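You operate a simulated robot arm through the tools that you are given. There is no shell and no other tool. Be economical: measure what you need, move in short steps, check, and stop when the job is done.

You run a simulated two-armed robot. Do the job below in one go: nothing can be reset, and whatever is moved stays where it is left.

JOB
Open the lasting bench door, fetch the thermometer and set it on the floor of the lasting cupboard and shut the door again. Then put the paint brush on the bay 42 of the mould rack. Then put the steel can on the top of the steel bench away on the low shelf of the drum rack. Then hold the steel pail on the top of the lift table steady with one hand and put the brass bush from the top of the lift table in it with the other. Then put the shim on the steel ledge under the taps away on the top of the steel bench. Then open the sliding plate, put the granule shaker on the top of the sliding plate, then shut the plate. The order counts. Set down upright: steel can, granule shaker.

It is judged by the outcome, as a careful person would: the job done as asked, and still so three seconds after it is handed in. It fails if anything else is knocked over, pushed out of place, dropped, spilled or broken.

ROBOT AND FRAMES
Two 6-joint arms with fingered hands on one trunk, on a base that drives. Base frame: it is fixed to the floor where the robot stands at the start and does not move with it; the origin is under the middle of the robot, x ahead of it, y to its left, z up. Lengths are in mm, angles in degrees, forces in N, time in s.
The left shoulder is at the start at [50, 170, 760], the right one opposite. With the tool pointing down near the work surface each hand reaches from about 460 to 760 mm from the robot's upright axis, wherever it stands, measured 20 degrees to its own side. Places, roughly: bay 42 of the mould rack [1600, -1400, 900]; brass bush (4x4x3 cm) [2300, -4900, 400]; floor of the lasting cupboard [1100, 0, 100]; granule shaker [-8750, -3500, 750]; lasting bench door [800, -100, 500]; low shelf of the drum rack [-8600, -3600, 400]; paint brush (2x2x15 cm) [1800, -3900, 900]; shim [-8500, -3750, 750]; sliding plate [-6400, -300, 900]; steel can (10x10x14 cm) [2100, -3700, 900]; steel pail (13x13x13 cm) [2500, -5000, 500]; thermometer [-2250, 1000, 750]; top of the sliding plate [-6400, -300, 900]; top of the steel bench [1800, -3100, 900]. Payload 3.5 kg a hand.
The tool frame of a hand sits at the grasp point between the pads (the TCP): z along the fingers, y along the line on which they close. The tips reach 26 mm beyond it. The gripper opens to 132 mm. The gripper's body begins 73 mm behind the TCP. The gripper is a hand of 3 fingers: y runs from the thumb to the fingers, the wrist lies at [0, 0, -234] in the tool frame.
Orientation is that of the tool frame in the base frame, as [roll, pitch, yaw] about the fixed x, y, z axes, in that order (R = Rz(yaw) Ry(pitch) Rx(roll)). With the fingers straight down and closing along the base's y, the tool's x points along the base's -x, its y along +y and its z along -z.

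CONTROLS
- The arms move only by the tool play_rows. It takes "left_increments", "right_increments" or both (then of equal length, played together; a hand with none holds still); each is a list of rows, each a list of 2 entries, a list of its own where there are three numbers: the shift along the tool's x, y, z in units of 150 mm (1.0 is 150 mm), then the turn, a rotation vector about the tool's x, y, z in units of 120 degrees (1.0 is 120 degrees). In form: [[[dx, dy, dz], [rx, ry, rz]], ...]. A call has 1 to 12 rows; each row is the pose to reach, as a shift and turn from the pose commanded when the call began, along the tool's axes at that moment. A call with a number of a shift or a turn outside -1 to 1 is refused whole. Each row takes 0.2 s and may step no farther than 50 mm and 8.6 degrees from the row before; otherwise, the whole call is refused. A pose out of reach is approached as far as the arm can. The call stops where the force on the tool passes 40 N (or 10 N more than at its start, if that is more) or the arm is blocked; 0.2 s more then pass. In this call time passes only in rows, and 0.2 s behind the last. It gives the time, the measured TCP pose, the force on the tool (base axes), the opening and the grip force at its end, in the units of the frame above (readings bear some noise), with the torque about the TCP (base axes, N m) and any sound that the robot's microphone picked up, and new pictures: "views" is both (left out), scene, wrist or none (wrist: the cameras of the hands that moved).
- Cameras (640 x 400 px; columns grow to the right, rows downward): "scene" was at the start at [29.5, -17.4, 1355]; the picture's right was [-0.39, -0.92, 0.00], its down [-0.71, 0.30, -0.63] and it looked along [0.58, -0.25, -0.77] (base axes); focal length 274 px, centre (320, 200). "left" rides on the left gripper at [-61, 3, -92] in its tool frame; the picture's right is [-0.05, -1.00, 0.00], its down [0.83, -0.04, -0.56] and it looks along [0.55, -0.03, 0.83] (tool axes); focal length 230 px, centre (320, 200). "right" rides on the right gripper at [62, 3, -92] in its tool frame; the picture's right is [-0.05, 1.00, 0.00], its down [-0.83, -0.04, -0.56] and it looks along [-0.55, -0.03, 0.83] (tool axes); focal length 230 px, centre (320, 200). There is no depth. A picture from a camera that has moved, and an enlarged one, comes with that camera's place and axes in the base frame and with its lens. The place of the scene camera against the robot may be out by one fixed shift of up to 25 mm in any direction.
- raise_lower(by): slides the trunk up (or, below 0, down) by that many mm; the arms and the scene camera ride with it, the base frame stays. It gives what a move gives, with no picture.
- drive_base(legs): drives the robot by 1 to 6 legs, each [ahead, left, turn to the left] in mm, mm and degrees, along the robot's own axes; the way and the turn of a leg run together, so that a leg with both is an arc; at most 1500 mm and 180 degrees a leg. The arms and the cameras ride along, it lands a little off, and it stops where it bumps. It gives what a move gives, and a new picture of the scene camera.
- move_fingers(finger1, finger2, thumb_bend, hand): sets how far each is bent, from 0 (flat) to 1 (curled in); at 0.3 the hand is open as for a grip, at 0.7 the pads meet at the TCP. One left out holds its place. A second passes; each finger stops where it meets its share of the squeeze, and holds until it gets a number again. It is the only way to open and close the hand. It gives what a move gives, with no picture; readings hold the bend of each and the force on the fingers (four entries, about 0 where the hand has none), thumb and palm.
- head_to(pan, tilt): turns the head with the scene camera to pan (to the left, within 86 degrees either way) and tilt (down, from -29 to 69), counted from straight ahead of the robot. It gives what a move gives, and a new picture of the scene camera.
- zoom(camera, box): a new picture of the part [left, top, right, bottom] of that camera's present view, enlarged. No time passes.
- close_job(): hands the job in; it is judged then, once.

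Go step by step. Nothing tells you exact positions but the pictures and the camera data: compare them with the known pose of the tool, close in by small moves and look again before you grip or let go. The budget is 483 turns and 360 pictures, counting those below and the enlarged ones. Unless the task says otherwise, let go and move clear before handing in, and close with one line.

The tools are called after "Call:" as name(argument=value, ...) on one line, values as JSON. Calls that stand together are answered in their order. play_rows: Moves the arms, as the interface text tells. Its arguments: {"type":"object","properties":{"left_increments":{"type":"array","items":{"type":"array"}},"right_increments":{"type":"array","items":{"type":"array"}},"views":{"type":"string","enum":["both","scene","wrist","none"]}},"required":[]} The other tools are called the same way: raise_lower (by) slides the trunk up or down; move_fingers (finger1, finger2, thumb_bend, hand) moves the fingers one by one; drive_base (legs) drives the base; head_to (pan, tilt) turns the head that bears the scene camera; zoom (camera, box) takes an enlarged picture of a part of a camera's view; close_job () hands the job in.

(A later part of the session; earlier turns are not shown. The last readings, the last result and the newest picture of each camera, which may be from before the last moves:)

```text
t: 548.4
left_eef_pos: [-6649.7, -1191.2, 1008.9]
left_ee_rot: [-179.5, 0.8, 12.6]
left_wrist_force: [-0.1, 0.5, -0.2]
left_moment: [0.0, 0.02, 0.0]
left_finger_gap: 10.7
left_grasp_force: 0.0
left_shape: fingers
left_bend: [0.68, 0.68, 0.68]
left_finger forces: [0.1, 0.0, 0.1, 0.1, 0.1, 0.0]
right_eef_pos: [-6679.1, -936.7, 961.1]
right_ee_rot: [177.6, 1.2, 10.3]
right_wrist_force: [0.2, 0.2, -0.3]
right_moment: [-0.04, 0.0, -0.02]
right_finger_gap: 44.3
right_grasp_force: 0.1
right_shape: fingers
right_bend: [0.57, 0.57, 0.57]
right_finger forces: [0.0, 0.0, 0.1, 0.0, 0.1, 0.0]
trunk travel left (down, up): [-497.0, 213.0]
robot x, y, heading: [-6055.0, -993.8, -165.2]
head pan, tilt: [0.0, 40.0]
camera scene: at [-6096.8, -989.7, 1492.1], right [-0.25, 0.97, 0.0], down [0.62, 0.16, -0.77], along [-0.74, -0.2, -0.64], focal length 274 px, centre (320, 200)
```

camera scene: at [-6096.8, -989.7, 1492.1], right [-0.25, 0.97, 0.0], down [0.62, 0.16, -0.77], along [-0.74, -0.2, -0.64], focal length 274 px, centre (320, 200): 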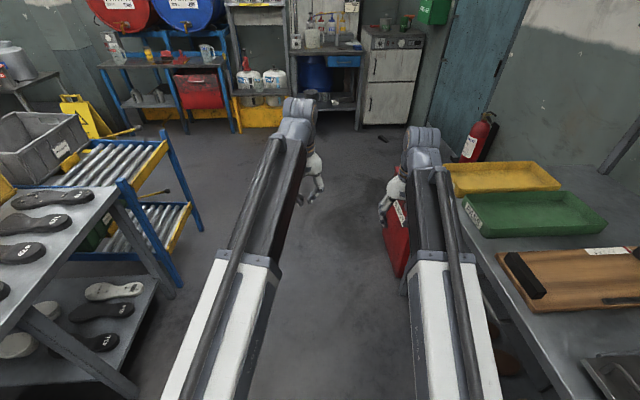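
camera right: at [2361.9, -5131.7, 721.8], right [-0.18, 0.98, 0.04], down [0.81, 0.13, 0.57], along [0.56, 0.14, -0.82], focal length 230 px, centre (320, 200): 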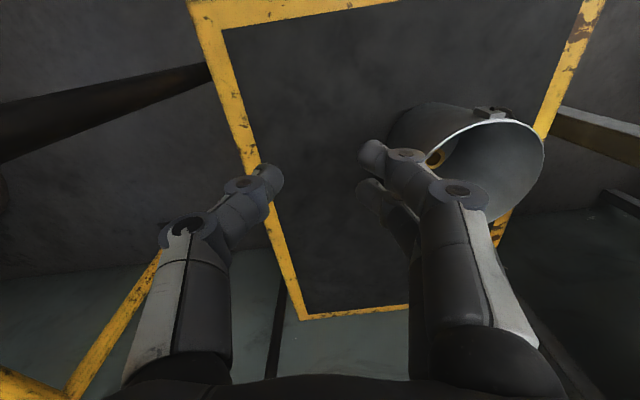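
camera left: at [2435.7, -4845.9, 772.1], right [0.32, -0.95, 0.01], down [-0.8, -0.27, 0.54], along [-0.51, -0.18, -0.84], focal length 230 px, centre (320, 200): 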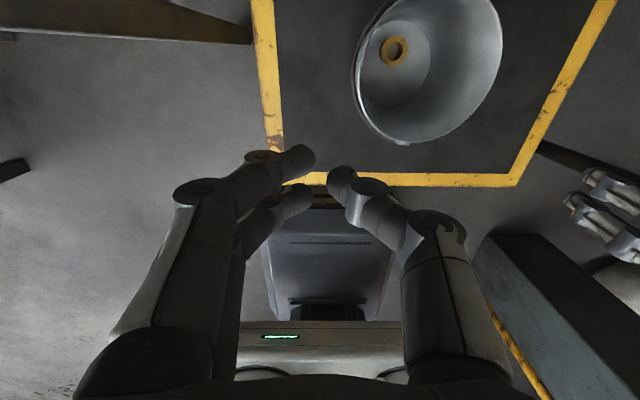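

Call:
drive_base(legs=[[0, 80, 2.8], [1500, 0, 0], [450, 0, 0], [0, 1500, 0]])

Call:
head_to(pan=15, tilt=35)

```text
t: 565.7
left_eef_pos: [-8007.8, -3313.0, 1008.5]
left_ee_rot: [-179.6, 0.7, 14.5]
left_wrist_force: [-1.4, 0.8, 0.3]
left_moment: [0.02, -0.03, 0.0]
left_finger_gap: 10.9
left_grasp_force: 0.0
left_shape: fingers
left_bend: [0.68, 0.68, 0.68]
left_finger forces: [0.1, 0.0, 0.1, 0.1, 0.1, 0.1]
right_eef_pos: [-8046.0, -3060.4, 961.9]
right_ee_rot: [177.5, 1.3, 12.1]
right_wrist_force: [-0.5, 0.2, 0.3]
right_moment: [-0.03, 0.03, 0.01]
right_finger_gap: 44.1
right_grasp_force: 0.0
right_shape: fingers
right_bend: [0.57, 0.57, 0.57]
right_finger forces: [0.1, 0.0, 0.0, 0.0, 0.0, 0.0]
trunk travel left (down, up): [-497.0, 213.0]
robot x, y, heading: [-7418.0, -3093.2, -163.6]
head pan, tilt: [0.0, 40.0]
camera scene: at [-7462.2, -3092.9, 1492.1], right [-0.29, 0.96, 0.0], down [0.62, 0.18, -0.77], along [-0.73, -0.22, -0.64], focal length 274 px, centre (320, 200)
```

scene: 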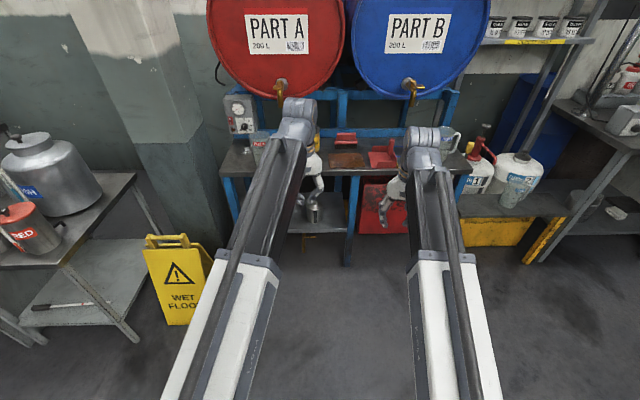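

```text
t: 566.5
left_eef_pos: [-8010.1, -3312.7, 1008.7]
left_ee_rot: [-179.5, 0.7, 14.5]
left_wrist_force: [0.2, -0.9, 0.4]
left_moment: [-0.03, 0.01, 0.0]
left_finger_gap: 10.7
left_grasp_force: 0.1
left_shape: fingers
left_bend: [0.68, 0.68, 0.68]
left_finger forces: [0.1, 0.0, 0.0, 0.0, 0.0, 0.0]
right_eef_pos: [-8046.1, -3059.7, 960.9]
right_ee_rot: [177.6, 1.2, 12.0]
right_wrist_force: [0.5, -0.4, -0.2]
right_moment: [-0.02, 0.04, 0.01]
right_finger_gap: 44.3
right_grasp_force: 0.0
right_shape: fingers
right_bend: [0.57, 0.57, 0.57]
right_finger forces: [0.0, 0.0, 0.0, 0.0, 0.0, 0.1]
trunk travel left (down, up): [-497.0, 213.0]
robot x, y, heading: [-7416.2, -3090.6, -163.4]
head pan, tilt: [15.0, 35.0]
camera scene: at [-7455.7, -3114.6, 1499.6], right [-0.53, 0.85, 0.0], down [0.49, 0.3, -0.82], along [-0.7, -0.43, -0.57], focal length 274 px, centre (320, 200)
```

scene: 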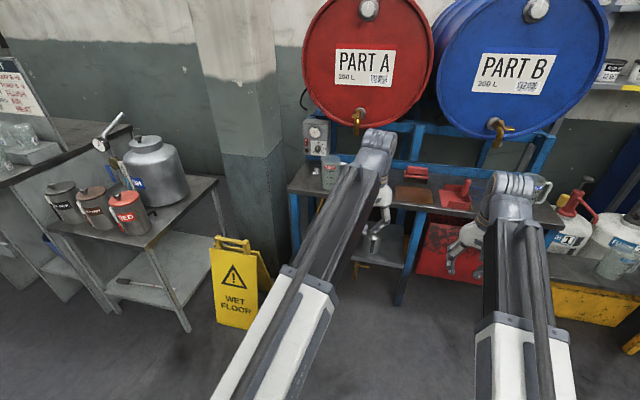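

Call:
zoom(camera="scene", box=[285, 130, 385, 205])

```text
5.33 times, centred on (335, 168) of scene
camera zoom: at [-7455.7, -3114.6, 1499.6], right [-0.53, 0.85, 0.0], down [0.49, 0.3, -0.82], along [-0.7, -0.43, -0.57], focal length 1464 px, centre (240, 373)
```

zoom: 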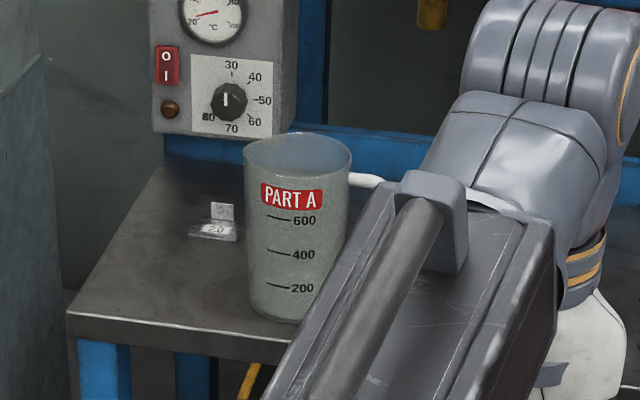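

The shim is an L-shaped tag left of jug A with its upright plate facing me. I'll retract the right hand, and yaw the left hand about 90° so it can pinch the upright plate front-to-back.

Call:
play_rows(right_increments=[[[0.2, 0, 0.2], [0, 0, 0]], [[0.4, 0, 0.4], [0, 0, 0]], [[0.6, 0, 0.6], [0, 0, 0]], [[0.85, 0, 0.8], [0, 0, 0]]], views="none")

Call:
play_rows(left_increments=[[[0, 0.05, 0], [0, 0, -0.07]], [[0, 0.1, 0], [0, 0, -0.14]], [[0, 0.15, 0], [0, 0, -0.21]], [[0, 0.2, 0], [0, 0, -0.28]], [[0, 0.2, 0], [0, 0, -0.35]], [[0, 0.2, 0], [0, 0, -0.42]], [[0, 0.2, 0], [0, 0, -0.49]], [[0, 0.2, 0], [0, 0, -0.56]], [[0, 0.2, 0], [0, 0, -0.63]], [[0, 0.2, 0], [0, 0, -0.7]], [[0, 0.2, 0], [0, 0, -0.77]]], views="wrist")

```text
t: 567.5
left_eef_pos: [-8008.1, -3312.4, 1009.5]
left_ee_rot: [-179.6, 0.7, 14.5]
left_wrist_force: [0.3, -0.6, 0.2]
left_moment: [0.01, 0.01, 0.02]
left_finger_gap: 10.9
left_grasp_force: 0.0
left_shape: fingers
left_bend: [0.68, 0.68, 0.68]
left_finger forces: [0.0, 0.0, 0.0, 0.0, 0.0, 0.0]
right_eef_pos: [-7927.9, -3040.7, 836.4]
right_ee_rot: [177.6, 1.2, 12.1]
right_wrist_force: [-0.4, -0.1, 0.3]
right_moment: [-0.02, 0.02, 0.01]
right_finger_gap: 44.2
right_grasp_force: 0.1
right_shape: fingers
right_bend: [0.57, 0.57, 0.57]
right_finger forces: [0.0, 0.0, 0.0, 0.0, 0.0, 0.0]
right hand out of reach, approached as far as the arm can: row 4
trunk travel left (down, up): [-497.0, 213.0]
robot x, y, heading: [-7415.8, -3094.2, -163.4]
head pan, tilt: [15.0, 35.0]
```

```text
t: 569.9
left_eef_pos: [-8000.1, -3344.2, 1009.8]
left_ee_rot: [-179.2, -0.3, 89.8]
left_wrist_force: [-0.2, 0.2, -0.5]
left_moment: [0.0, -0.04, -0.01]
left_finger_gap: 11.0
left_grasp_force: 0.1
left_shape: fingers
left_bend: [0.68, 0.68, 0.68]
left_finger forces: [0.0, 0.1, 0.0, 0.1, 0.0, 0.1]
left hand out of reach, approached as far as the arm can: row 10, 11
right_eef_pos: [-7928.4, -3040.1, 836.8]
right_ee_rot: [177.7, 1.1, 12.1]
right_wrist_force: [0.7, -0.1, 0.3]
right_moment: [0.0, 0.01, 0.0]
right_finger_gap: 44.2
right_grasp_force: 0.1
right_shape: fingers
right_bend: [0.57, 0.57, 0.57]
right_finger forces: [0.0, 0.0, 0.0, 0.1, 0.1, 0.0]
trunk travel left (down, up): [-497.0, 213.0]
robot x, y, heading: [-7417.6, -3096.3, -163.1]
head pan, tilt: [15.0, 35.0]
camera left: at [-7997.4, -3406.4, 1100.8], right [-1.0, -0.05, 0.01], down [-0.03, 0.83, 0.56], along [-0.04, 0.56, -0.83], focal length 230 px, centre (320, 200)
```

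left: 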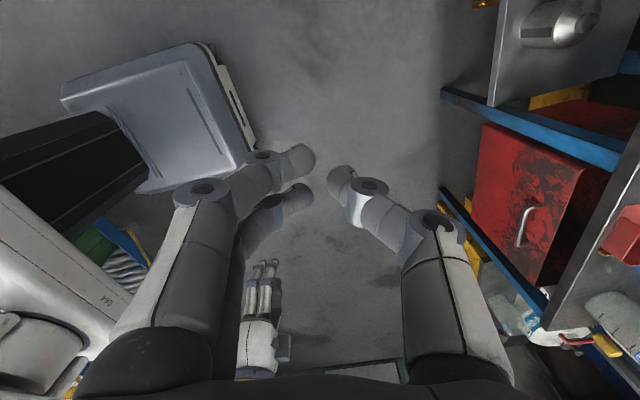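

The yaw is limited but close enough. Lower both hands and come up in front of the ledge to measure the shim.

Call:
play_rows(left_increments=[[[0, 0, 0.3], [0, 0, 0]], [[0, 0, 0.6], [0, 0, 0]], [[0, 0, 0.85], [0, 0, 0]]], right_increments=[[[0, 0, 0.3], [0, 0, 0]], [[0, 0, 0.6], [0, 0, 0]], [[0, 0, 0.9], [0, 0, 0]]], views="none")

Call:
move_fingers(hand="left", finger1=0.55, finger2=0.55, thumb_bend=0.55)

Call:
drive_base(legs=[[0, 260, 0], [460, 0, 0]])

Call:
zoom(camera="left", box=[0, 0, 640, 400])

```text
t: 570.7
left_eef_pos: [-8003.0, -3342.2, 882.1]
left_ee_rot: [-179.3, -0.3, 89.5]
left_wrist_force: [0.1, -0.2, 0.3]
left_moment: [0.01, 0.03, 0.0]
left_finger_gap: 10.7
left_grasp_force: 0.2
left_shape: fingers
left_bend: [0.68, 0.68, 0.68]
left_finger forces: [0.0, 0.0, 0.1, 0.0, 0.1, 0.0]
right_eef_pos: [-7929.1, -3047.2, 702.5]
right_ee_rot: [177.5, 1.3, 12.1]
right_wrist_force: [0.1, 0.0, 0.1]
right_moment: [-0.01, 0.0, 0.02]
right_finger_gap: 44.2
right_grasp_force: 0.2
right_shape: fingers
right_bend: [0.57, 0.57, 0.57]
right_finger forces: [0.1, 0.0, 0.0, 0.0, 0.1, 0.1]
right hand out of reach, approached as far as the arm can: row 1
trunk travel left (down, up): [-497.0, 213.0]
robot x, y, heading: [-7414.7, -3092.1, -163.3]
head pan, tilt: [15.0, 35.0]
```

```text
t: 571.7
left_eef_pos: [-8003.2, -3342.1, 883.0]
left_ee_rot: [-179.2, -0.2, 89.6]
left_wrist_force: [0.1, -0.4, 0.3]
left_moment: [0.01, -0.04, 0.0]
left_finger_gap: 50.5
left_grasp_force: 0.0
left_shape: fingers
left_bend: [0.55, 0.55, 0.55]
left_finger forces: [0.0, 0.0, 0.0, 0.1, 0.0, 0.1]
right_eef_pos: [-7930.7, -3047.4, 701.9]
right_ee_rot: [177.6, 1.3, 12.0]
right_wrist_force: [-0.9, 0.4, -0.2]
right_moment: [0.0, 0.02, 0.02]
right_finger_gap: 44.2
right_grasp_force: 0.0
right_shape: fingers
right_bend: [0.57, 0.57, 0.57]
right_finger forces: [0.1, 0.0, 0.0, 0.0, 0.0, 0.0]
trunk travel left (down, up): [-497.0, 213.0]
robot x, y, heading: [-7423.5, -3094.0, -163.0]
head pan, tilt: [15.0, 35.0]
```

```text
t: 575.9
left_eef_pos: [-8365.1, -3724.9, 883.2]
left_ee_rot: [-179.1, -0.3, 89.3]
left_wrist_force: [0.3, -0.3, -1.5]
left_moment: [0.02, 0.0, -0.03]
left_finger_gap: 50.6
left_grasp_force: 0.1
left_shape: fingers
left_bend: [0.55, 0.55, 0.55]
left_finger forces: [0.0, 0.0, 0.0, 0.0, 0.0, 0.1]
right_eef_pos: [-8290.9, -3432.0, 702.4]
right_ee_rot: [177.7, 1.3, 11.9]
right_wrist_force: [0.3, 0.2, 0.6]
right_moment: [0.01, 0.02, 0.02]
right_finger_gap: 44.0
right_grasp_force: 0.1
right_shape: fingers
right_bend: [0.57, 0.57, 0.57]
right_finger forces: [0.0, 0.1, 0.0, 0.1, 0.0, 0.0]
trunk travel left (down, up): [-497.0, 213.0]
robot x, y, heading: [-7780.2, -3477.1, -163.6]
head pan, tilt: [15.0, 35.0]
camera scene: at [-7815.8, -3500.1, 1499.6], right [-0.52, 0.85, 0.0], down [0.49, 0.3, -0.82], along [-0.7, -0.43, -0.57], focal length 274 px, centre (320, 200)
```

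scene: 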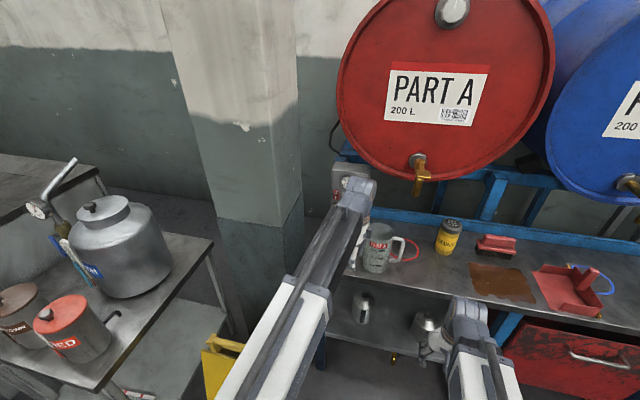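

```text
1.00 times, centred on (320, 200) of left (not enlarged: the box is as wide or as high as the picture)
camera zoom: at [-8361.1, -3788.0, 975.0], right [-1.0, -0.04, 0.01], down [-0.03, 0.83, 0.56], along [-0.03, 0.56, -0.83], focal length 230 px, centre (320, 200)
```

zoom: 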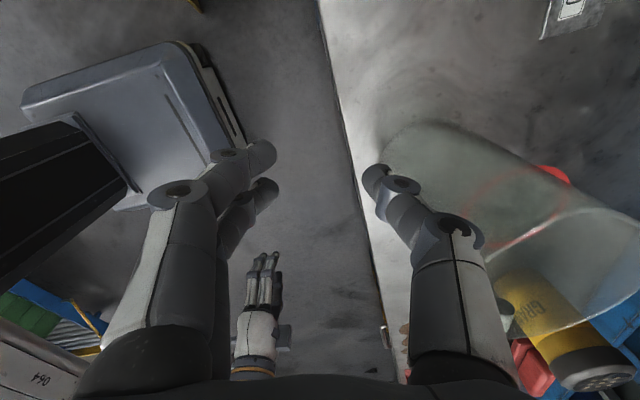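

The shim is at about (-8560, -3815); the jug stands to the right. Shift the hand left first, then drive forward.

Call:
play_rows(left_increments=[[[-0.2, 0, 0], [0, 0, 0]], [[-0.4, 0, 0], [0, 0, 0]]], views="none")

Call:
drive_base(legs=[[100, 0, 0]])

Call:
play_rows(left_increments=[[[0, -0.25, 0], [0, 0, 0]], [[0, -0.45, 0], [0, 0, 0]]], views="wrist")

```text
t: 576.5
left_eef_pos: [-8365.2, -3784.9, 880.2]
left_ee_rot: [-179.2, -0.3, 89.4]
left_wrist_force: [0.0, -0.7, -0.4]
left_moment: [-0.01, 0.04, -0.01]
left_finger_gap: 50.5
left_grasp_force: 0.0
left_shape: fingers
left_bend: [0.55, 0.55, 0.55]
left_finger forces: [0.1, 0.0, 0.0, 0.1, 0.0, 0.0]
right_eef_pos: [-8289.8, -3430.0, 702.7]
right_ee_rot: [177.6, 1.4, 11.8]
right_wrist_force: [-0.4, -0.3, 0.2]
right_moment: [0.0, -0.03, -0.01]
right_finger_gap: 44.2
right_grasp_force: 0.1
right_shape: fingers
right_bend: [0.57, 0.57, 0.57]
right_finger forces: [0.1, 0.0, 0.0, 0.0, 0.1, 0.1]
trunk travel left (down, up): [-497.0, 213.0]
robot x, y, heading: [-7780.7, -3481.8, -163.4]
head pan, tilt: [15.0, 35.0]
```

```text
t: 577.7
left_eef_pos: [-8464.6, -3813.8, 879.2]
left_ee_rot: [-179.2, -0.3, 89.2]
left_wrist_force: [-0.6, 0.4, 0.3]
left_moment: [-0.01, -0.01, 0.03]
left_finger_gap: 50.5
left_grasp_force: 0.1
left_shape: fingers
left_bend: [0.55, 0.55, 0.55]
left_finger forces: [0.1, 0.0, 0.0, 0.0, 0.1, 0.1]
right_eef_pos: [-8388.0, -3458.9, 701.3]
right_ee_rot: [177.5, 1.2, 11.7]
right_wrist_force: [0.7, -0.5, -0.7]
right_moment: [-0.03, 0.0, 0.01]
right_finger_gap: 44.1
right_grasp_force: 0.0
right_shape: fingers
right_bend: [0.57, 0.57, 0.57]
right_finger forces: [0.0, 0.0, 0.0, 0.0, 0.0, 0.0]
trunk travel left (down, up): [-497.0, 213.0]
robot x, y, heading: [-7878.2, -3506.7, -163.4]
head pan, tilt: [15.0, 35.0]
camera scene: at [-7914.6, -3529.2, 1499.6], right [-0.52, 0.85, 0.0], down [0.49, 0.3, -0.82], along [-0.7, -0.43, -0.57], focal length 274 px, centre (320, 200)
```

scene: 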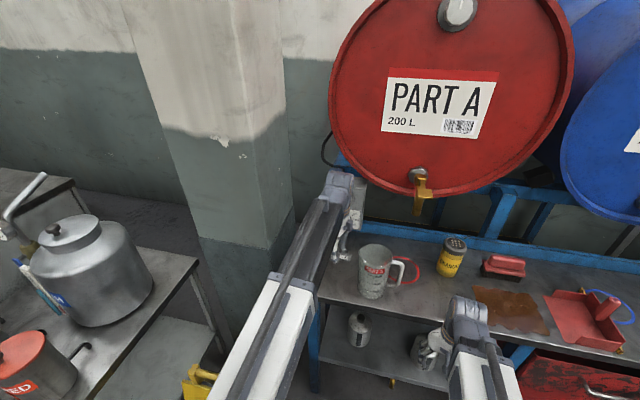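

```text
t: 578.3
left_eef_pos: [-8532.3, -3813.1, 883.5]
left_ee_rot: [-179.2, -0.2, 89.3]
left_wrist_force: [-0.7, -0.7, -0.2]
left_moment: [0.01, -0.01, 0.0]
left_finger_gap: 50.9
left_grasp_force: 0.1
left_shape: fingers
left_bend: [0.55, 0.55, 0.55]
left_finger forces: [0.0, 0.0, 0.1, 0.0, 0.0, 0.0]
right_eef_pos: [-8389.5, -3458.8, 701.5]
right_ee_rot: [177.6, 1.2, 11.8]
right_wrist_force: [-0.4, 0.2, -1.2]
right_moment: [-0.02, -0.02, 0.05]
right_finger_gap: 44.0
right_grasp_force: 0.0
right_shape: fingers
right_bend: [0.57, 0.57, 0.57]
right_finger forces: [0.0, 0.0, 0.0, 0.0, 0.0, 0.0]
trunk travel left (down, up): [-497.0, 213.0]
robot x, y, heading: [-7880.5, -3510.6, -163.5]
head pan, tilt: [15.0, 35.0]
camera left: at [-8529.3, -3876.0, 976.1], right [-1.0, -0.04, 0.01], down [-0.03, 0.83, 0.56], along [-0.03, 0.56, -0.83], focal length 230 px, centre (320, 200)
```

left: 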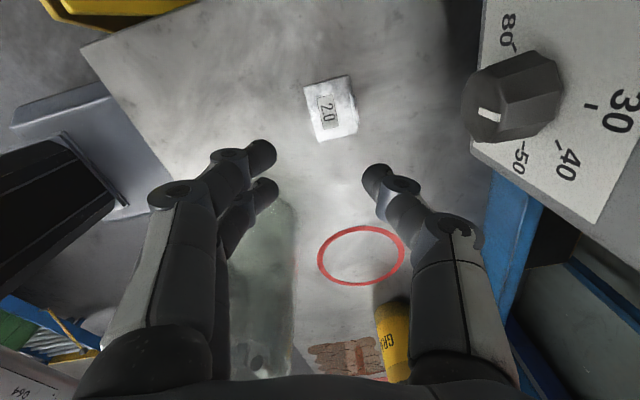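

The shim's upright plate is near (-8558, -3833). Move over it and lower part-way.

Call:
play_rows(left_increments=[[[-0.13, -0.17, 0.1], [0, 0, 0]], [[-0.13, -0.17, 0.3], [0, 0, 0]], [[-0.13, -0.17, 0.5], [0, 0, 0]]], views="wrist")

```text
t: 579.1
left_eef_pos: [-8555.9, -3833.5, 809.5]
left_ee_rot: [-179.2, -0.2, 89.3]
left_wrist_force: [0.7, -0.2, 0.5]
left_moment: [0.02, 0.03, 0.02]
left_finger_gap: 50.7
left_grasp_force: 0.0
left_shape: fingers
left_bend: [0.55, 0.55, 0.55]
left_finger forces: [0.0, 0.0, 0.0, 0.0, 0.0, 0.0]
right_eef_pos: [-8389.2, -3459.3, 702.7]
right_ee_rot: [177.6, 1.3, 11.8]
right_wrist_force: [0.5, 0.1, 0.9]
right_moment: [-0.03, -0.02, 0.02]
right_finger_gap: 44.2
right_grasp_force: 0.0
right_shape: fingers
right_bend: [0.57, 0.57, 0.57]
right_finger forces: [0.0, 0.0, 0.0, 0.0, 0.1, 0.0]
trunk travel left (down, up): [-497.0, 213.0]
robot x, y, heading: [-7876.6, -3507.5, -163.6]
head pan, tilt: [15.0, 35.0]
camera left: at [-8552.8, -3895.8, 901.5], right [-1.0, -0.04, 0.01], down [-0.03, 0.83, 0.56], along [-0.03, 0.56, -0.83], focal length 230 px, centre (320, 200)
```

left: 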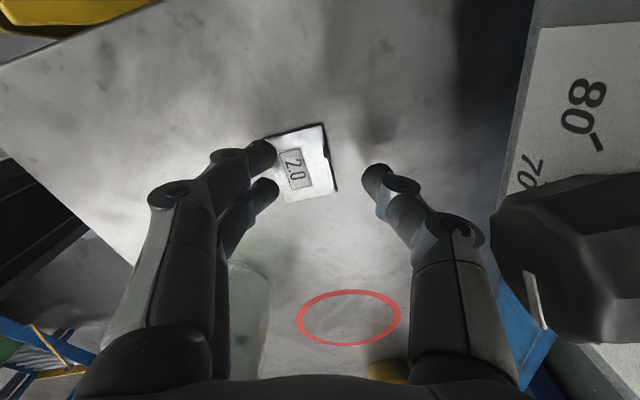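

Call:
play_rows(left_increments=[[[0.02, -0.05, 0.1], [0, 0, 0]], [[0.02, -0.05, 0.2], [0, 0, 0]]], views="wrist")

```text
t: 579.7
left_eef_pos: [-8562.5, -3828.8, 795.9]
left_ee_rot: [-178.5, 0.0, 89.2]
left_wrist_force: [1.3, 0.6, 26.3]
left_moment: [0.03, -0.96, 0.04]
left_finger_gap: 51.8
left_grasp_force: 12.4
left_shape: fingers
left_bend: [0.57, 0.57, 0.55]
left_finger forces: [12.7, 13.2, 0.0, 0.0, 0.1, 0.0]
left hand out of reach, approached as far as the arm can: row 1, 2
right_eef_pos: [-8387.0, -3459.5, 704.4]
right_ee_rot: [177.5, 1.3, 11.8]
right_wrist_force: [0.3, 0.5, 0.2]
right_moment: [0.0, 0.0, -0.01]
right_finger_gap: 44.1
right_grasp_force: 0.0
right_shape: fingers
right_bend: [0.57, 0.57, 0.57]
right_finger forces: [0.0, 0.0, 0.1, 0.1, 0.1, 0.1]
trunk travel left (down, up): [-497.0, 213.0]
robot x, y, heading: [-7877.1, -3506.4, -163.6]
head pan, tilt: [15.0, 35.0]
stopped in row 2 (left hand): the force on the tool passed its limit at 53 N (the readings are from after the stop); the commanded pose is now the measured one
camera left: at [-8558.1, -3891.7, 888.3], right [-1.0, -0.04, 0.03], down [-0.02, 0.83, 0.56], along [-0.04, 0.55, -0.83], focal length 230 px, centre (320, 200)
```

left: 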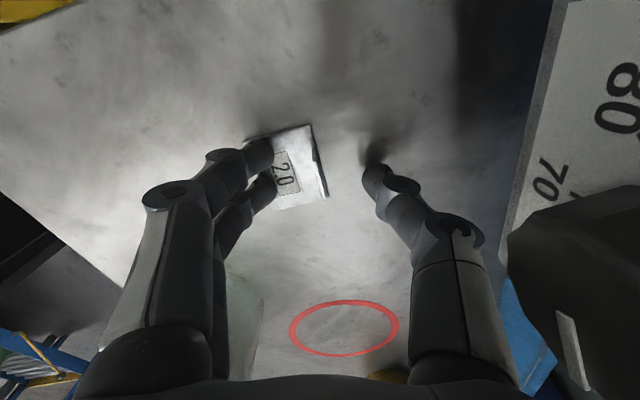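

The fingers touch the shim's base at TCP z 796. Lift 5 mm and close on the upright.

Call:
play_rows(left_increments=[[[0, 0, -0.04], [0, 0, 0]]], views="none")

Call:
move_fingers(hand="left", finger1=0.7, finger2=0.7, thumb_bend=0.7)

Call:
zoom(camera="left", box=[160, 60, 480, 260])

```text
t: 580.1
left_eef_pos: [-8561.7, -3829.8, 797.5]
left_ee_rot: [-178.7, 0.0, 89.3]
left_wrist_force: [0.7, 1.7, 6.2]
left_moment: [0.04, -0.22, 0.09]
left_finger_gap: 51.0
left_grasp_force: 2.8
left_shape: fingers
left_bend: [0.56, 0.55, 0.55]
left_finger forces: [3.2, 2.9, 0.0, 0.0, 0.0, 0.0]
right_eef_pos: [-8388.8, -3457.8, 703.4]
right_ee_rot: [177.5, 1.3, 11.9]
right_wrist_force: [0.7, -0.6, 0.0]
right_moment: [0.03, 0.03, 0.01]
right_finger_gap: 44.2
right_grasp_force: 0.0
right_shape: fingers
right_bend: [0.57, 0.57, 0.57]
right_finger forces: [0.0, 0.0, 0.0, 0.0, 0.0, 0.1]
trunk travel left (down, up): [-497.0, 213.0]
robot x, y, heading: [-7878.9, -3510.8, -163.5]
head pan, tilt: [15.0, 35.0]
```

```text
t: 581.1
left_eef_pos: [-8561.8, -3831.2, 797.9]
left_ee_rot: [-178.6, 0.1, 89.3]
left_wrist_force: [0.9, 0.2, -0.3]
left_moment: [0.01, -0.04, 0.0]
left_finger_gap: 7.0
left_grasp_force: 1.0
left_shape: fingers
left_bend: [0.69, 0.7, 0.7]
left_finger forces: [0.2, 0.4, 0.1, 0.1, 0.7, 0.0]
right_eef_pos: [-8388.3, -3460.2, 703.2]
right_ee_rot: [177.7, 1.3, 11.9]
right_wrist_force: [0.1, 0.0, -0.1]
right_moment: [-0.01, 0.03, 0.01]
right_finger_gap: 44.1
right_grasp_force: 0.0
right_shape: fingers
right_bend: [0.57, 0.57, 0.57]
right_finger forces: [0.0, 0.1, 0.0, 0.0, 0.0, 0.0]
trunk travel left (down, up): [-497.0, 213.0]
robot x, y, heading: [-7879.9, -3511.0, -163.7]
head pan, tilt: [15.0, 35.0]
```

```text
2.00 times, centred on (320, 160) of left
camera zoom: at [-8558.5, -3893.2, 889.4], right [-1.0, -0.04, 0.02], down [-0.02, 0.83, 0.56], along [-0.04, 0.56, -0.83], focal length 460 px, centre (320, 280)
```

zoom: 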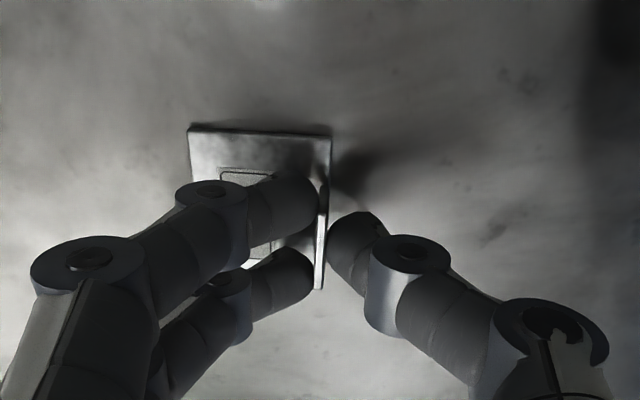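

The upright is pinched between the pads. Squeeze more and lift.

Call:
move_fingers(hand="left", finger1=0.79, finger2=0.79, thumb_bend=0.76)

Call:
play_rows(left_increments=[[[0, 0, -0.15], [0, 0, 0]], [[0, 0, -0.35], [0, 0, 0]], [[0, 0, -0.5], [0, 0, 0]]], views="wrist")

```text
t: 582.1
left_eef_pos: [-8563.3, -3830.9, 796.8]
left_ee_rot: [-178.6, 0.1, 89.3]
left_wrist_force: [0.3, -0.5, -0.2]
left_moment: [-0.01, 0.01, 0.02]
left_finger_gap: 3.8
left_grasp_force: 12.6
left_shape: fingers
left_bend: [0.75, 0.75, 0.72]
left_finger forces: [6.2, 6.1, 0.0, 0.1, 12.4, 0.0]
right_eef_pos: [-8388.8, -3458.4, 701.8]
right_ee_rot: [177.6, 1.3, 11.9]
right_wrist_force: [1.3, 0.1, -0.4]
right_moment: [-0.01, 0.04, 0.01]
right_finger_gap: 44.1
right_grasp_force: 0.0
right_shape: fingers
right_bend: [0.57, 0.57, 0.57]
right_finger forces: [0.0, 0.0, 0.1, 0.1, 0.1, 0.0]
trunk travel left (down, up): [-497.0, 213.0]
robot x, y, heading: [-7877.8, -3506.7, -163.5]
head pan, tilt: [15.0, 35.0]
```

```text
t: 582.9
left_eef_pos: [-8557.9, -3828.5, 871.6]
left_ee_rot: [-178.5, 0.0, 89.3]
left_wrist_force: [0.1, 0.5, 0.5]
left_moment: [0.02, 0.0, 0.01]
left_finger_gap: 3.9
left_grasp_force: 12.1
left_shape: fingers
left_bend: [0.75, 0.76, 0.72]
left_finger forces: [6.2, 6.1, 0.0, 0.0, 12.4, 0.0]
left hand out of reach, approached as far as the arm can: row 3
right_eef_pos: [-8388.9, -3458.9, 702.4]
right_ee_rot: [177.7, 1.2, 11.8]
right_wrist_force: [-0.2, -0.3, -0.2]
right_moment: [0.01, -0.02, 0.02]
right_finger_gap: 44.1
right_grasp_force: 0.0
right_shape: fingers
right_bend: [0.57, 0.57, 0.57]
right_finger forces: [0.0, 0.1, 0.0, 0.1, 0.1, 0.1]
trunk travel left (down, up): [-497.0, 213.0]
robot x, y, heading: [-7875.8, -3510.8, -163.9]
head pan, tilt: [15.0, 35.0]
camera left: at [-8552.9, -3892.4, 963.9], right [-1.0, -0.04, 0.03], down [-0.02, 0.83, 0.56], along [-0.04, 0.56, -0.83], focal length 230 px, centre (320, 200)
```

left: 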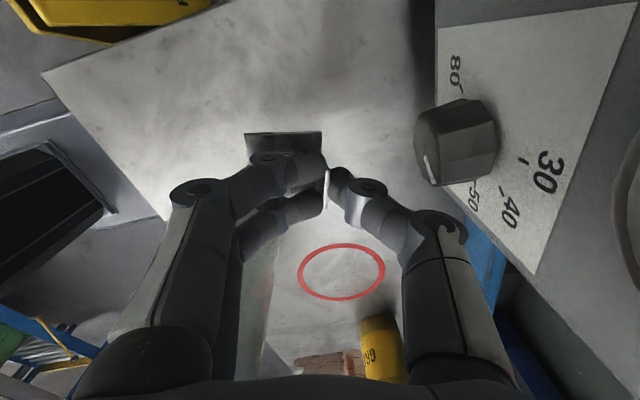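

The shim is lifted. Back straight out and head back to the steel bench.

Call:
drive_base(legs=[[-420, 0, 1], [0, -1450, 0], [0, -130, 0], [0, 0, 179.5], [1500, 0, 0]])

Call:
head_to(pan=0, tilt=25)

```text
t: 607.2
left_eef_pos: [-5793.8, -1283.5, 871.3]
left_ee_rot: [-178.5, 0.0, -94.1]
left_wrist_force: [0.0, -0.6, -1.2]
left_moment: [-0.02, 0.02, 0.02]
left_finger_gap: 3.6
left_grasp_force: 10.3
left_shape: fingers
left_bend: [0.76, 0.76, 0.72]
left_finger forces: [5.1, 5.1, 0.0, 0.1, 10.1, 0.0]
right_eef_pos: [-5985.9, -1644.0, 702.6]
right_ee_rot: [177.6, 1.2, -171.7]
right_wrist_force: [0.0, 0.4, -0.1]
right_moment: [0.02, 0.0, -0.02]
right_finger_gap: 44.1
right_grasp_force: 0.0
right_shape: fingers
right_bend: [0.57, 0.57, 0.57]
right_finger forces: [0.0, 0.0, 0.0, 0.0, 0.1, 0.1]
trunk travel left (down, up): [-497.0, 213.0]
robot x, y, heading: [-6495.3, -1559.1, 12.8]
head pan, tilt: [15.0, 35.0]
camera scene: at [-6455.9, -1519.0, 1499.7], right [0.47, -0.88, 0.0], down [-0.51, -0.27, -0.82], along [0.72, 0.38, -0.57], focal length 274 px, centre (320, 200)
```

scene: 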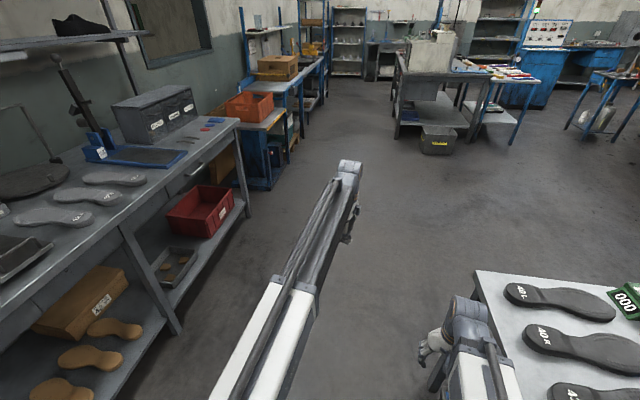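

```text
t: 607.9
left_eef_pos: [-5796.0, -1283.2, 872.7]
left_ee_rot: [-178.5, 0.0, -94.1]
left_wrist_force: [-0.8, 0.2, 0.0]
left_moment: [0.01, 0.0, 0.0]
left_finger_gap: 3.4
left_grasp_force: 9.7
left_shape: fingers
left_bend: [0.76, 0.76, 0.72]
left_finger forces: [5.1, 5.1, 0.0, 0.0, 10.2, 0.0]
right_eef_pos: [-5984.5, -1643.7, 702.5]
right_ee_rot: [177.6, 1.2, -171.6]
right_wrist_force: [-0.4, -0.1, -0.8]
right_moment: [0.0, 0.03, 0.01]
right_finger_gap: 44.0
right_grasp_force: 0.1
right_shape: fingers
right_bend: [0.57, 0.57, 0.57]
right_finger forces: [0.1, 0.0, 0.0, 0.0, 0.0, 0.1]
trunk travel left (down, up): [-497.0, 213.0]
robot x, y, heading: [-6492.7, -1565.2, 13.2]
head pan, tilt: [0.0, 25.0]
camera scene: at [-6443.9, -1539.6, 1515.4], right [0.23, -0.97, 0.0], down [-0.41, -0.1, -0.91], along [0.88, 0.2, -0.42], focal length 274 px, centre (320, 200)
```

scene: 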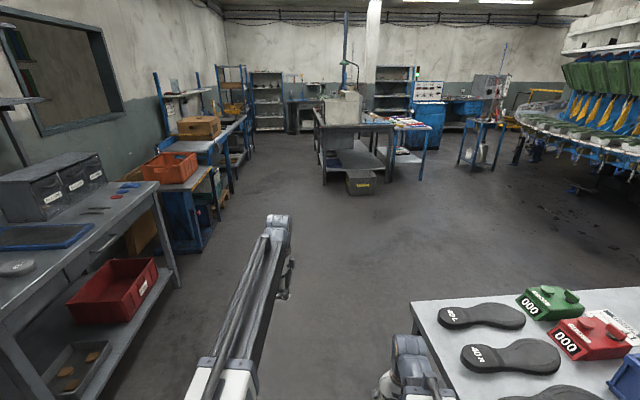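

Call:
drive_base(legs=[[0, 330, 4.4], [1500, 0, 0], [1500, 0, 0], [600, 0, 0]])

```text
t: 627.1
left_eef_pos: [-2530.8, 302.7, 871.1]
left_ee_rot: [-178.5, 0.1, -87.8]
left_wrist_force: [0.1, 0.0, -1.0]
left_moment: [-0.01, -0.03, 0.0]
left_finger_gap: 3.3
left_grasp_force: 10.7
left_shape: fingers
left_bend: [0.76, 0.76, 0.72]
left_finger forces: [5.1, 5.2, 0.1, 0.0, 10.3, 0.1]
right_eef_pos: [-2680.5, -75.4, 700.6]
right_ee_rot: [177.6, 1.2, -165.4]
right_wrist_force: [0.3, -0.6, 0.1]
right_moment: [0.0, 0.01, -0.04]
right_finger_gap: 43.9
right_grasp_force: 0.1
right_shape: fingers
right_bend: [0.57, 0.57, 0.57]
right_finger forces: [0.0, 0.0, 0.0, 0.1, 0.0, 0.0]
trunk travel left (down, up): [-497.0, 213.0]
robot x, y, heading: [-3195.5, -54.0, 19.3]
head pan, tilt: [0.0, 25.0]
camera scene: at [-3145.8, -23.0, 1515.4], right [0.33, -0.94, 0.0], down [-0.4, -0.14, -0.91], along [0.86, 0.3, -0.42], focal length 274 px, centre (320, 200)
```

scene: 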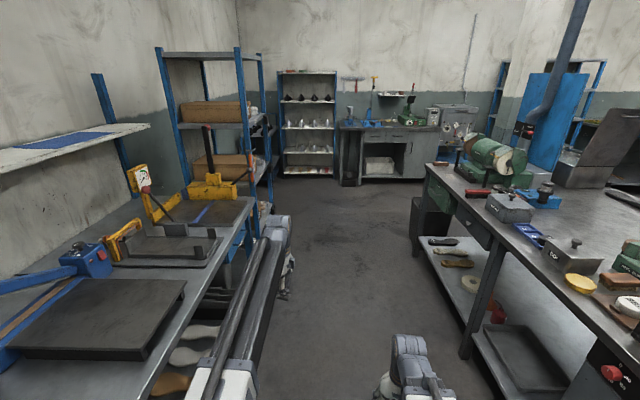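

Call:
drive_base(legs=[[0, -80, -1.7], [1500, 0, 0], [1480, 0, 0], [0, 0, -90], [1500, 0, 0]])

```text
t: 643.4
left_eef_pos: [441.3, 888.6, 870.6]
left_ee_rot: [-179.0, 0.7, -103.0]
left_wrist_force: [-1.3, 1.6, -1.1]
left_moment: [-0.05, -0.03, 0.02]
left_finger_gap: 3.2
left_grasp_force: 11.8
left_shape: fingers
left_bend: [0.76, 0.76, 0.72]
left_finger forces: [5.4, 5.7, 0.1, 0.0, 12.6, 0.0]
right_eef_pos: [197.4, 555.2, 701.8]
right_ee_rot: [177.5, 1.3, 178.6]
right_wrist_force: [0.4, 0.0, 0.3]
right_moment: [0.02, -0.02, 0.01]
right_finger_gap: 44.4
right_grasp_force: 0.1
right_shape: fingers
right_bend: [0.57, 0.57, 0.57]
right_finger forces: [0.1, 0.0, 0.0, 0.0, 0.0, 0.0]
trunk travel left (down, up): [-497.0, 213.0]
robot x, y, heading: [-287.5, 716.9, 3.3]
head pan, tilt: [0.0, 25.0]
stopped in leg 4: the force on the tool passed its limit at 82 N (the readings are from after the stop); the commanded pose is now the measured one
camera scene: at [-239.6, 735.0, 1515.4], right [0.06, -1.0, 0.0], down [-0.42, -0.02, -0.91], along [0.9, 0.05, -0.42], focal length 274 px, centre (320, 200)
```

scene: 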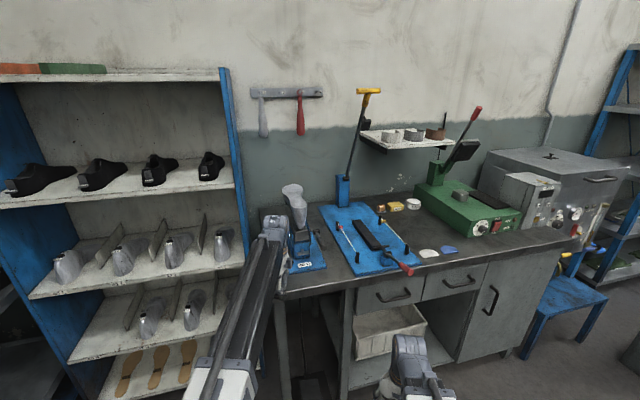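

The left hand bumped near the bench end while turning. Check what it touched.

Call:
zoom(camera="scene", box=[200, 160, 440, 310])

Call:
zoom(camera="left", box=[0, 0, 640, 400])

```text
2.67 times, centred on (320, 235) of scene
camera zoom: at [-239.6, 735.0, 1515.4], right [0.06, -1.0, 0.0], down [-0.42, -0.02, -0.91], along [0.9, 0.05, -0.42], focal length 732 px, centre (320, 107)
```

zoom: 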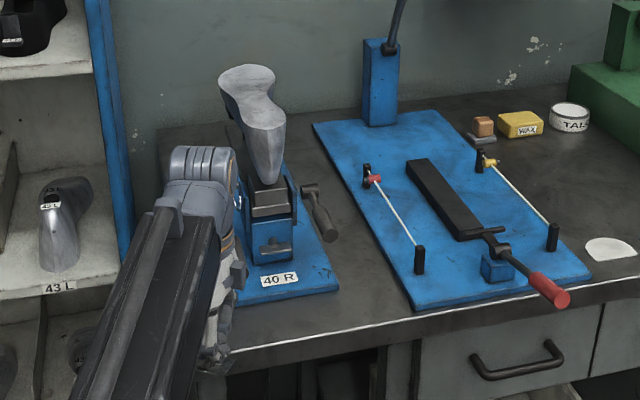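

```text
1.00 times, centred on (320, 200) of left (not enlarged: the box is as wide or as high as the picture)
camera zoom: at [451.1, 948.0, 964.0], right [0.98, -0.17, 0.02], down [-0.15, -0.82, 0.55], along [-0.08, -0.54, -0.84], focal length 230 px, centre (320, 200)
```

zoom: 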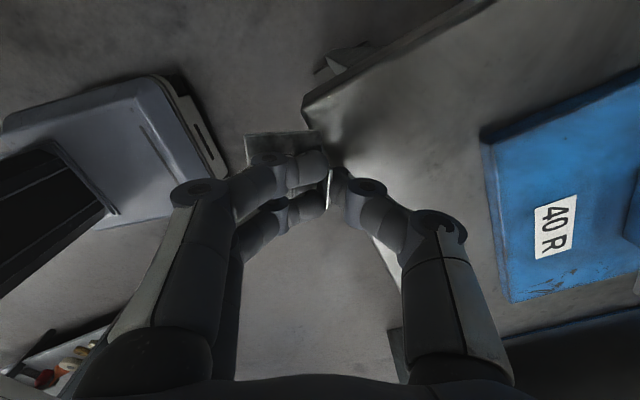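

The hand only touched the bench corner; nothing is displaced and the shim is still held. Back off, raise, and finish the turn.

Call:
drive_base(legs=[[-200, 0, 0]])

Call:
raise_lower(by=200)

Call:
drive_base(legs=[[0, 0, -75.7], [0, 180, 0], [1500, 0, 0], [500, 0, 0]])

```text
t: 645.0
left_eef_pos: [242.4, 877.5, 871.3]
left_ee_rot: [-179.1, 0.6, -102.8]
left_wrist_force: [0.6, 0.5, 0.4]
left_moment: [0.0, 0.01, 0.01]
left_finger_gap: 3.3
left_grasp_force: 11.7
left_shape: fingers
left_bend: [0.76, 0.76, 0.72]
left_finger forces: [5.8, 5.5, 0.0, 0.0, 11.3, 0.0]
right_eef_pos: [-4.9, 544.2, 702.2]
right_ee_rot: [177.6, 1.3, 178.7]
right_wrist_force: [0.3, -0.8, -1.1]
right_moment: [-0.04, 0.05, 0.0]
right_finger_gap: 44.1
right_grasp_force: 0.1
right_shape: fingers
right_bend: [0.57, 0.57, 0.57]
right_finger forces: [0.0, 0.0, 0.0, 0.1, 0.0, 0.0]
trunk travel left (down, up): [-497.0, 213.0]
robot x, y, heading: [-491.8, 708.3, 3.5]
head pan, tilt: [0.0, 25.0]
camera scene: at [-440.3, 723.5, 1515.5], right [0.06, -1.0, 0.0], down [-0.42, -0.02, -0.91], along [0.9, 0.05, -0.42], focal length 274 px, centre (320, 200)
```

scene: 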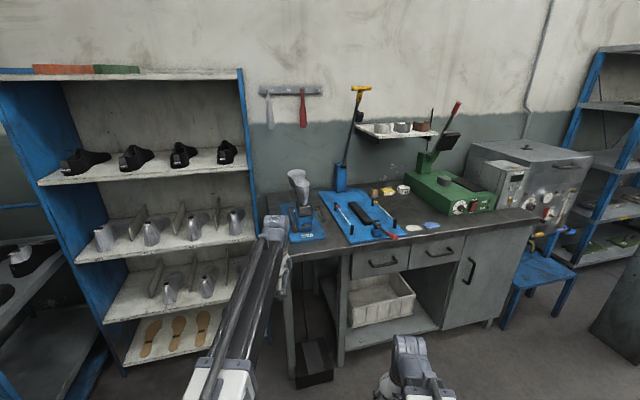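

```text
t: 647.1
left_eef_pos: [243.1, 878.1, 1070.3]
left_ee_rot: [-179.1, 0.6, -102.9]
left_wrist_force: [0.4, -0.3, -0.2]
left_moment: [0.01, -0.02, 0.04]
left_finger_gap: 3.4
left_grasp_force: 11.5
left_shape: fingers
left_bend: [0.76, 0.76, 0.72]
left_finger forces: [5.7, 5.6, 0.0, 0.0, 11.3, 0.0]
right_eef_pos: [-3.9, 544.9, 902.6]
right_ee_rot: [177.7, 1.4, 178.7]
right_wrist_force: [0.6, 0.7, 0.0]
right_moment: [0.01, 0.02, 0.0]
right_finger_gap: 44.3
right_grasp_force: 0.0
right_shape: fingers
right_bend: [0.57, 0.57, 0.57]
right_finger forces: [0.0, 0.1, 0.1, 0.1, 0.0, 0.0]
trunk travel left (down, up): [-697.0, 13.0]
robot x, y, heading: [-495.0, 707.7, 3.1]
head pan, tilt: [0.0, 25.0]
```

```text
t: 661.6
left_eef_pos: [648.9, -1844.1, 1070.9]
left_ee_rot: [-179.1, 0.6, -178.4]
left_wrist_force: [-0.2, 0.1, -0.8]
left_moment: [-0.01, -0.01, 0.01]
left_finger_gap: 3.1
left_grasp_force: 9.9
left_shape: fingers
left_bend: [0.76, 0.76, 0.72]
left_finger forces: [5.1, 5.1, 0.1, 0.0, 10.5, 0.0]
right_eef_pos: [264.0, -1688.5, 901.7]
right_ee_rot: [177.7, 1.2, 103.2]
right_wrist_force: [0.6, 0.6, -0.2]
right_moment: [-0.03, 0.04, -0.05]
right_finger_gap: 44.3
right_grasp_force: 0.0
right_shape: fingers
right_bend: [0.57, 0.57, 0.57]
right_finger forces: [0.0, 0.1, 0.0, 0.0, 0.0, 0.0]
trunk travel left (down, up): [-697.0, 13.0]
robot x, y, heading: [302.7, -1175.9, -72.2]
head pan, tilt: [0.0, 25.0]
camera scene: at [315.5, -1213.7, 1715.4], right [-0.95, -0.31, 0.0], down [-0.13, 0.4, -0.91], along [0.28, -0.86, -0.42], focal length 274 px, centre (320, 200)
```

scene: 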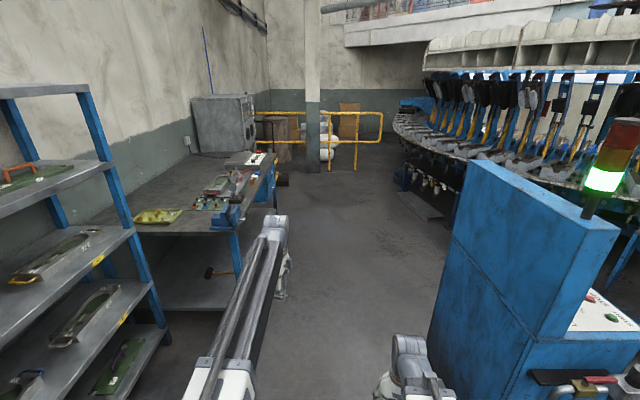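

Continue to the steel bench and face it.

Call:
drive_base(legs=[[0, -80, 0], [1500, 0, 0], [850, 0, 0], [0, 0, 89.7]])

Call:
head_to(pan=0, tilt=42)

```text
t: 677.4
left_eef_pos: [1584.8, -3094.4, 1070.9]
left_ee_rot: [-179.1, 0.6, -90.5]
left_wrist_force: [-0.4, 0.9, -0.2]
left_moment: [0.0, 0.02, -0.03]
left_finger_gap: 2.6
left_grasp_force: 10.3
left_shape: fingers
left_bend: [0.76, 0.76, 0.72]
left_finger forces: [4.9, 4.9, 0.0, 0.0, 9.8, 0.0]
right_eef_pos: [1415.5, -3472.8, 902.4]
right_ee_rot: [177.6, 1.3, -169.1]
right_wrist_force: [0.1, -0.1, 0.0]
right_moment: [0.02, 0.02, -0.01]
right_finger_gap: 44.2
right_grasp_force: 0.0
right_shape: fingers
right_bend: [0.57, 0.57, 0.57]
right_finger forces: [0.1, 0.1, 0.0, 0.1, 0.0, 0.1]
trunk travel left (down, up): [-697.0, 13.0]
robot x, y, heading: [907.3, -3417.8, 15.6]
head pan, tilt: [0.0, 25.0]
camera scene: at [954.3, -3390.8, 1715.4], right [0.27, -0.96, 0.0], down [-0.41, -0.11, -0.91], along [0.87, 0.24, -0.42], focal length 274 px, centre (320, 200)
```

scene: 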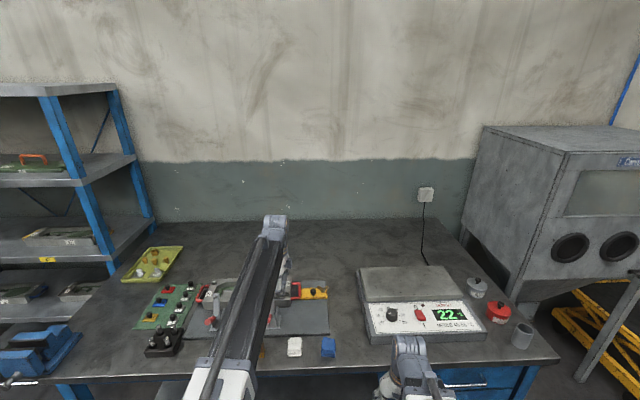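

```text
t: 678.2
left_eef_pos: [1584.5, -3095.1, 1071.4]
left_ee_rot: [-179.2, 0.5, -90.5]
left_wrist_force: [-0.2, 0.4, -0.5]
left_moment: [0.02, -0.04, 0.03]
left_finger_gap: 2.6
left_grasp_force: 9.6
left_shape: fingers
left_bend: [0.76, 0.76, 0.72]
left_finger forces: [4.9, 4.9, 0.0, 0.0, 9.9, 0.1]
right_eef_pos: [1415.9, -3472.9, 902.5]
right_ee_rot: [177.6, 1.3, -169.0]
right_wrist_force: [0.6, 0.1, -0.2]
right_moment: [-0.01, -0.01, 0.0]
right_finger_gap: 44.1
right_grasp_force: 0.0
right_shape: fingers
right_bend: [0.57, 0.57, 0.57]
right_finger forces: [0.0, 0.0, 0.0, 0.0, 0.0, 0.0]
trunk travel left (down, up): [-697.0, 13.0]
robot x, y, heading: [904.9, -3418.7, 15.7]
head pan, tilt: [0.0, 42.0]
camera scene: at [946.2, -3393.1, 1689.2], right [0.27, -0.96, 0.0], down [-0.64, -0.18, -0.74], along [0.72, 0.2, -0.67], focal length 274 px, centre (320, 200)
```

scene: 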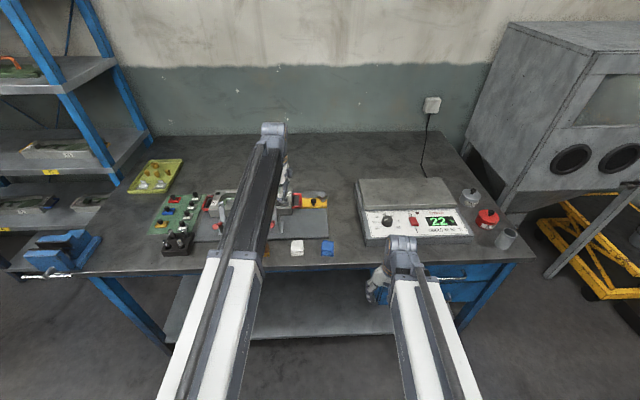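

I'll set the shim on the free front area between the vise and the black stand. Move left over it.

Call:
drive_base(legs=[[0, 575, 1.8]])

Call:
zoom(camera="left", box=[0, 0, 640, 400])

```text
t: 681.6
left_eef_pos: [1403.9, -2507.9, 1070.5]
left_ee_rot: [-179.0, 0.6, -88.2]
left_wrist_force: [0.4, 0.2, 0.2]
left_moment: [-0.03, 0.02, -0.03]
left_finger_gap: 2.8
left_grasp_force: 9.5
left_shape: fingers
left_bend: [0.76, 0.76, 0.72]
left_finger forces: [4.9, 4.9, 0.1, 0.0, 9.9, 0.0]
right_eef_pos: [1248.5, -2893.1, 902.3]
right_ee_rot: [177.7, 1.3, -166.7]
right_wrist_force: [0.8, -0.1, -0.4]
right_moment: [-0.01, 0.0, 0.0]
right_finger_gap: 44.4
right_grasp_force: 0.0
right_shape: fingers
right_bend: [0.57, 0.57, 0.57]
right_finger forces: [0.0, 0.0, 0.1, 0.0, 0.0, 0.0]
trunk travel left (down, up): [-697.0, 13.0]
robot x, y, heading: [736.1, -2860.1, 18.0]
head pan, tilt: [0.0, 42.0]
camera scene: at [776.5, -2831.2, 1689.2], right [0.31, -0.95, 0.0], down [-0.64, -0.21, -0.74], along [0.71, 0.23, -0.67], focal length 274 px, centre (320, 200)
```

scene: 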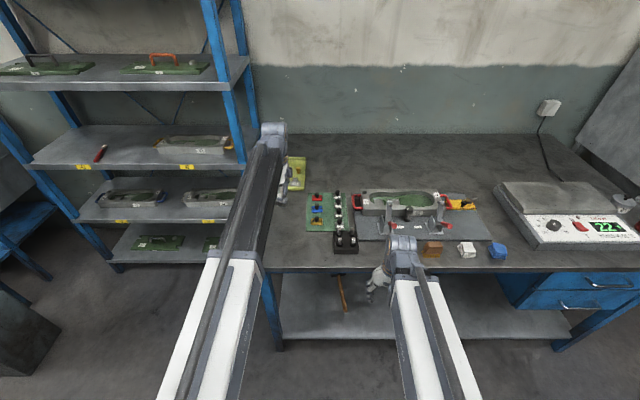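

```text
1.00 times, centred on (320, 200) of left (not enlarged: the box is as wide or as high as the picture)
camera zoom: at [1395.2, -2447.9, 1163.9], right [1.0, 0.08, 0.02], down [0.06, -0.83, 0.55], along [0.06, -0.54, -0.84], focal length 230 px, centre (320, 200)
```

zoom: 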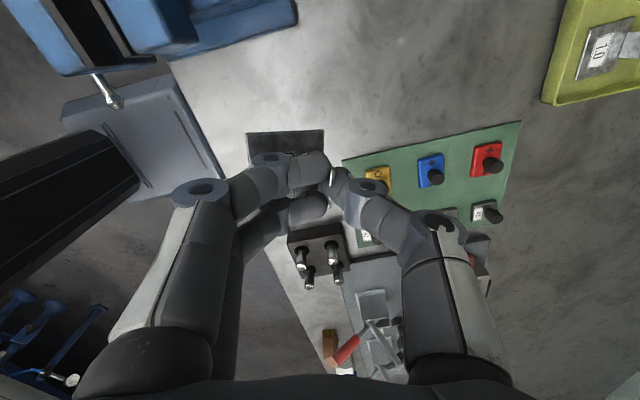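

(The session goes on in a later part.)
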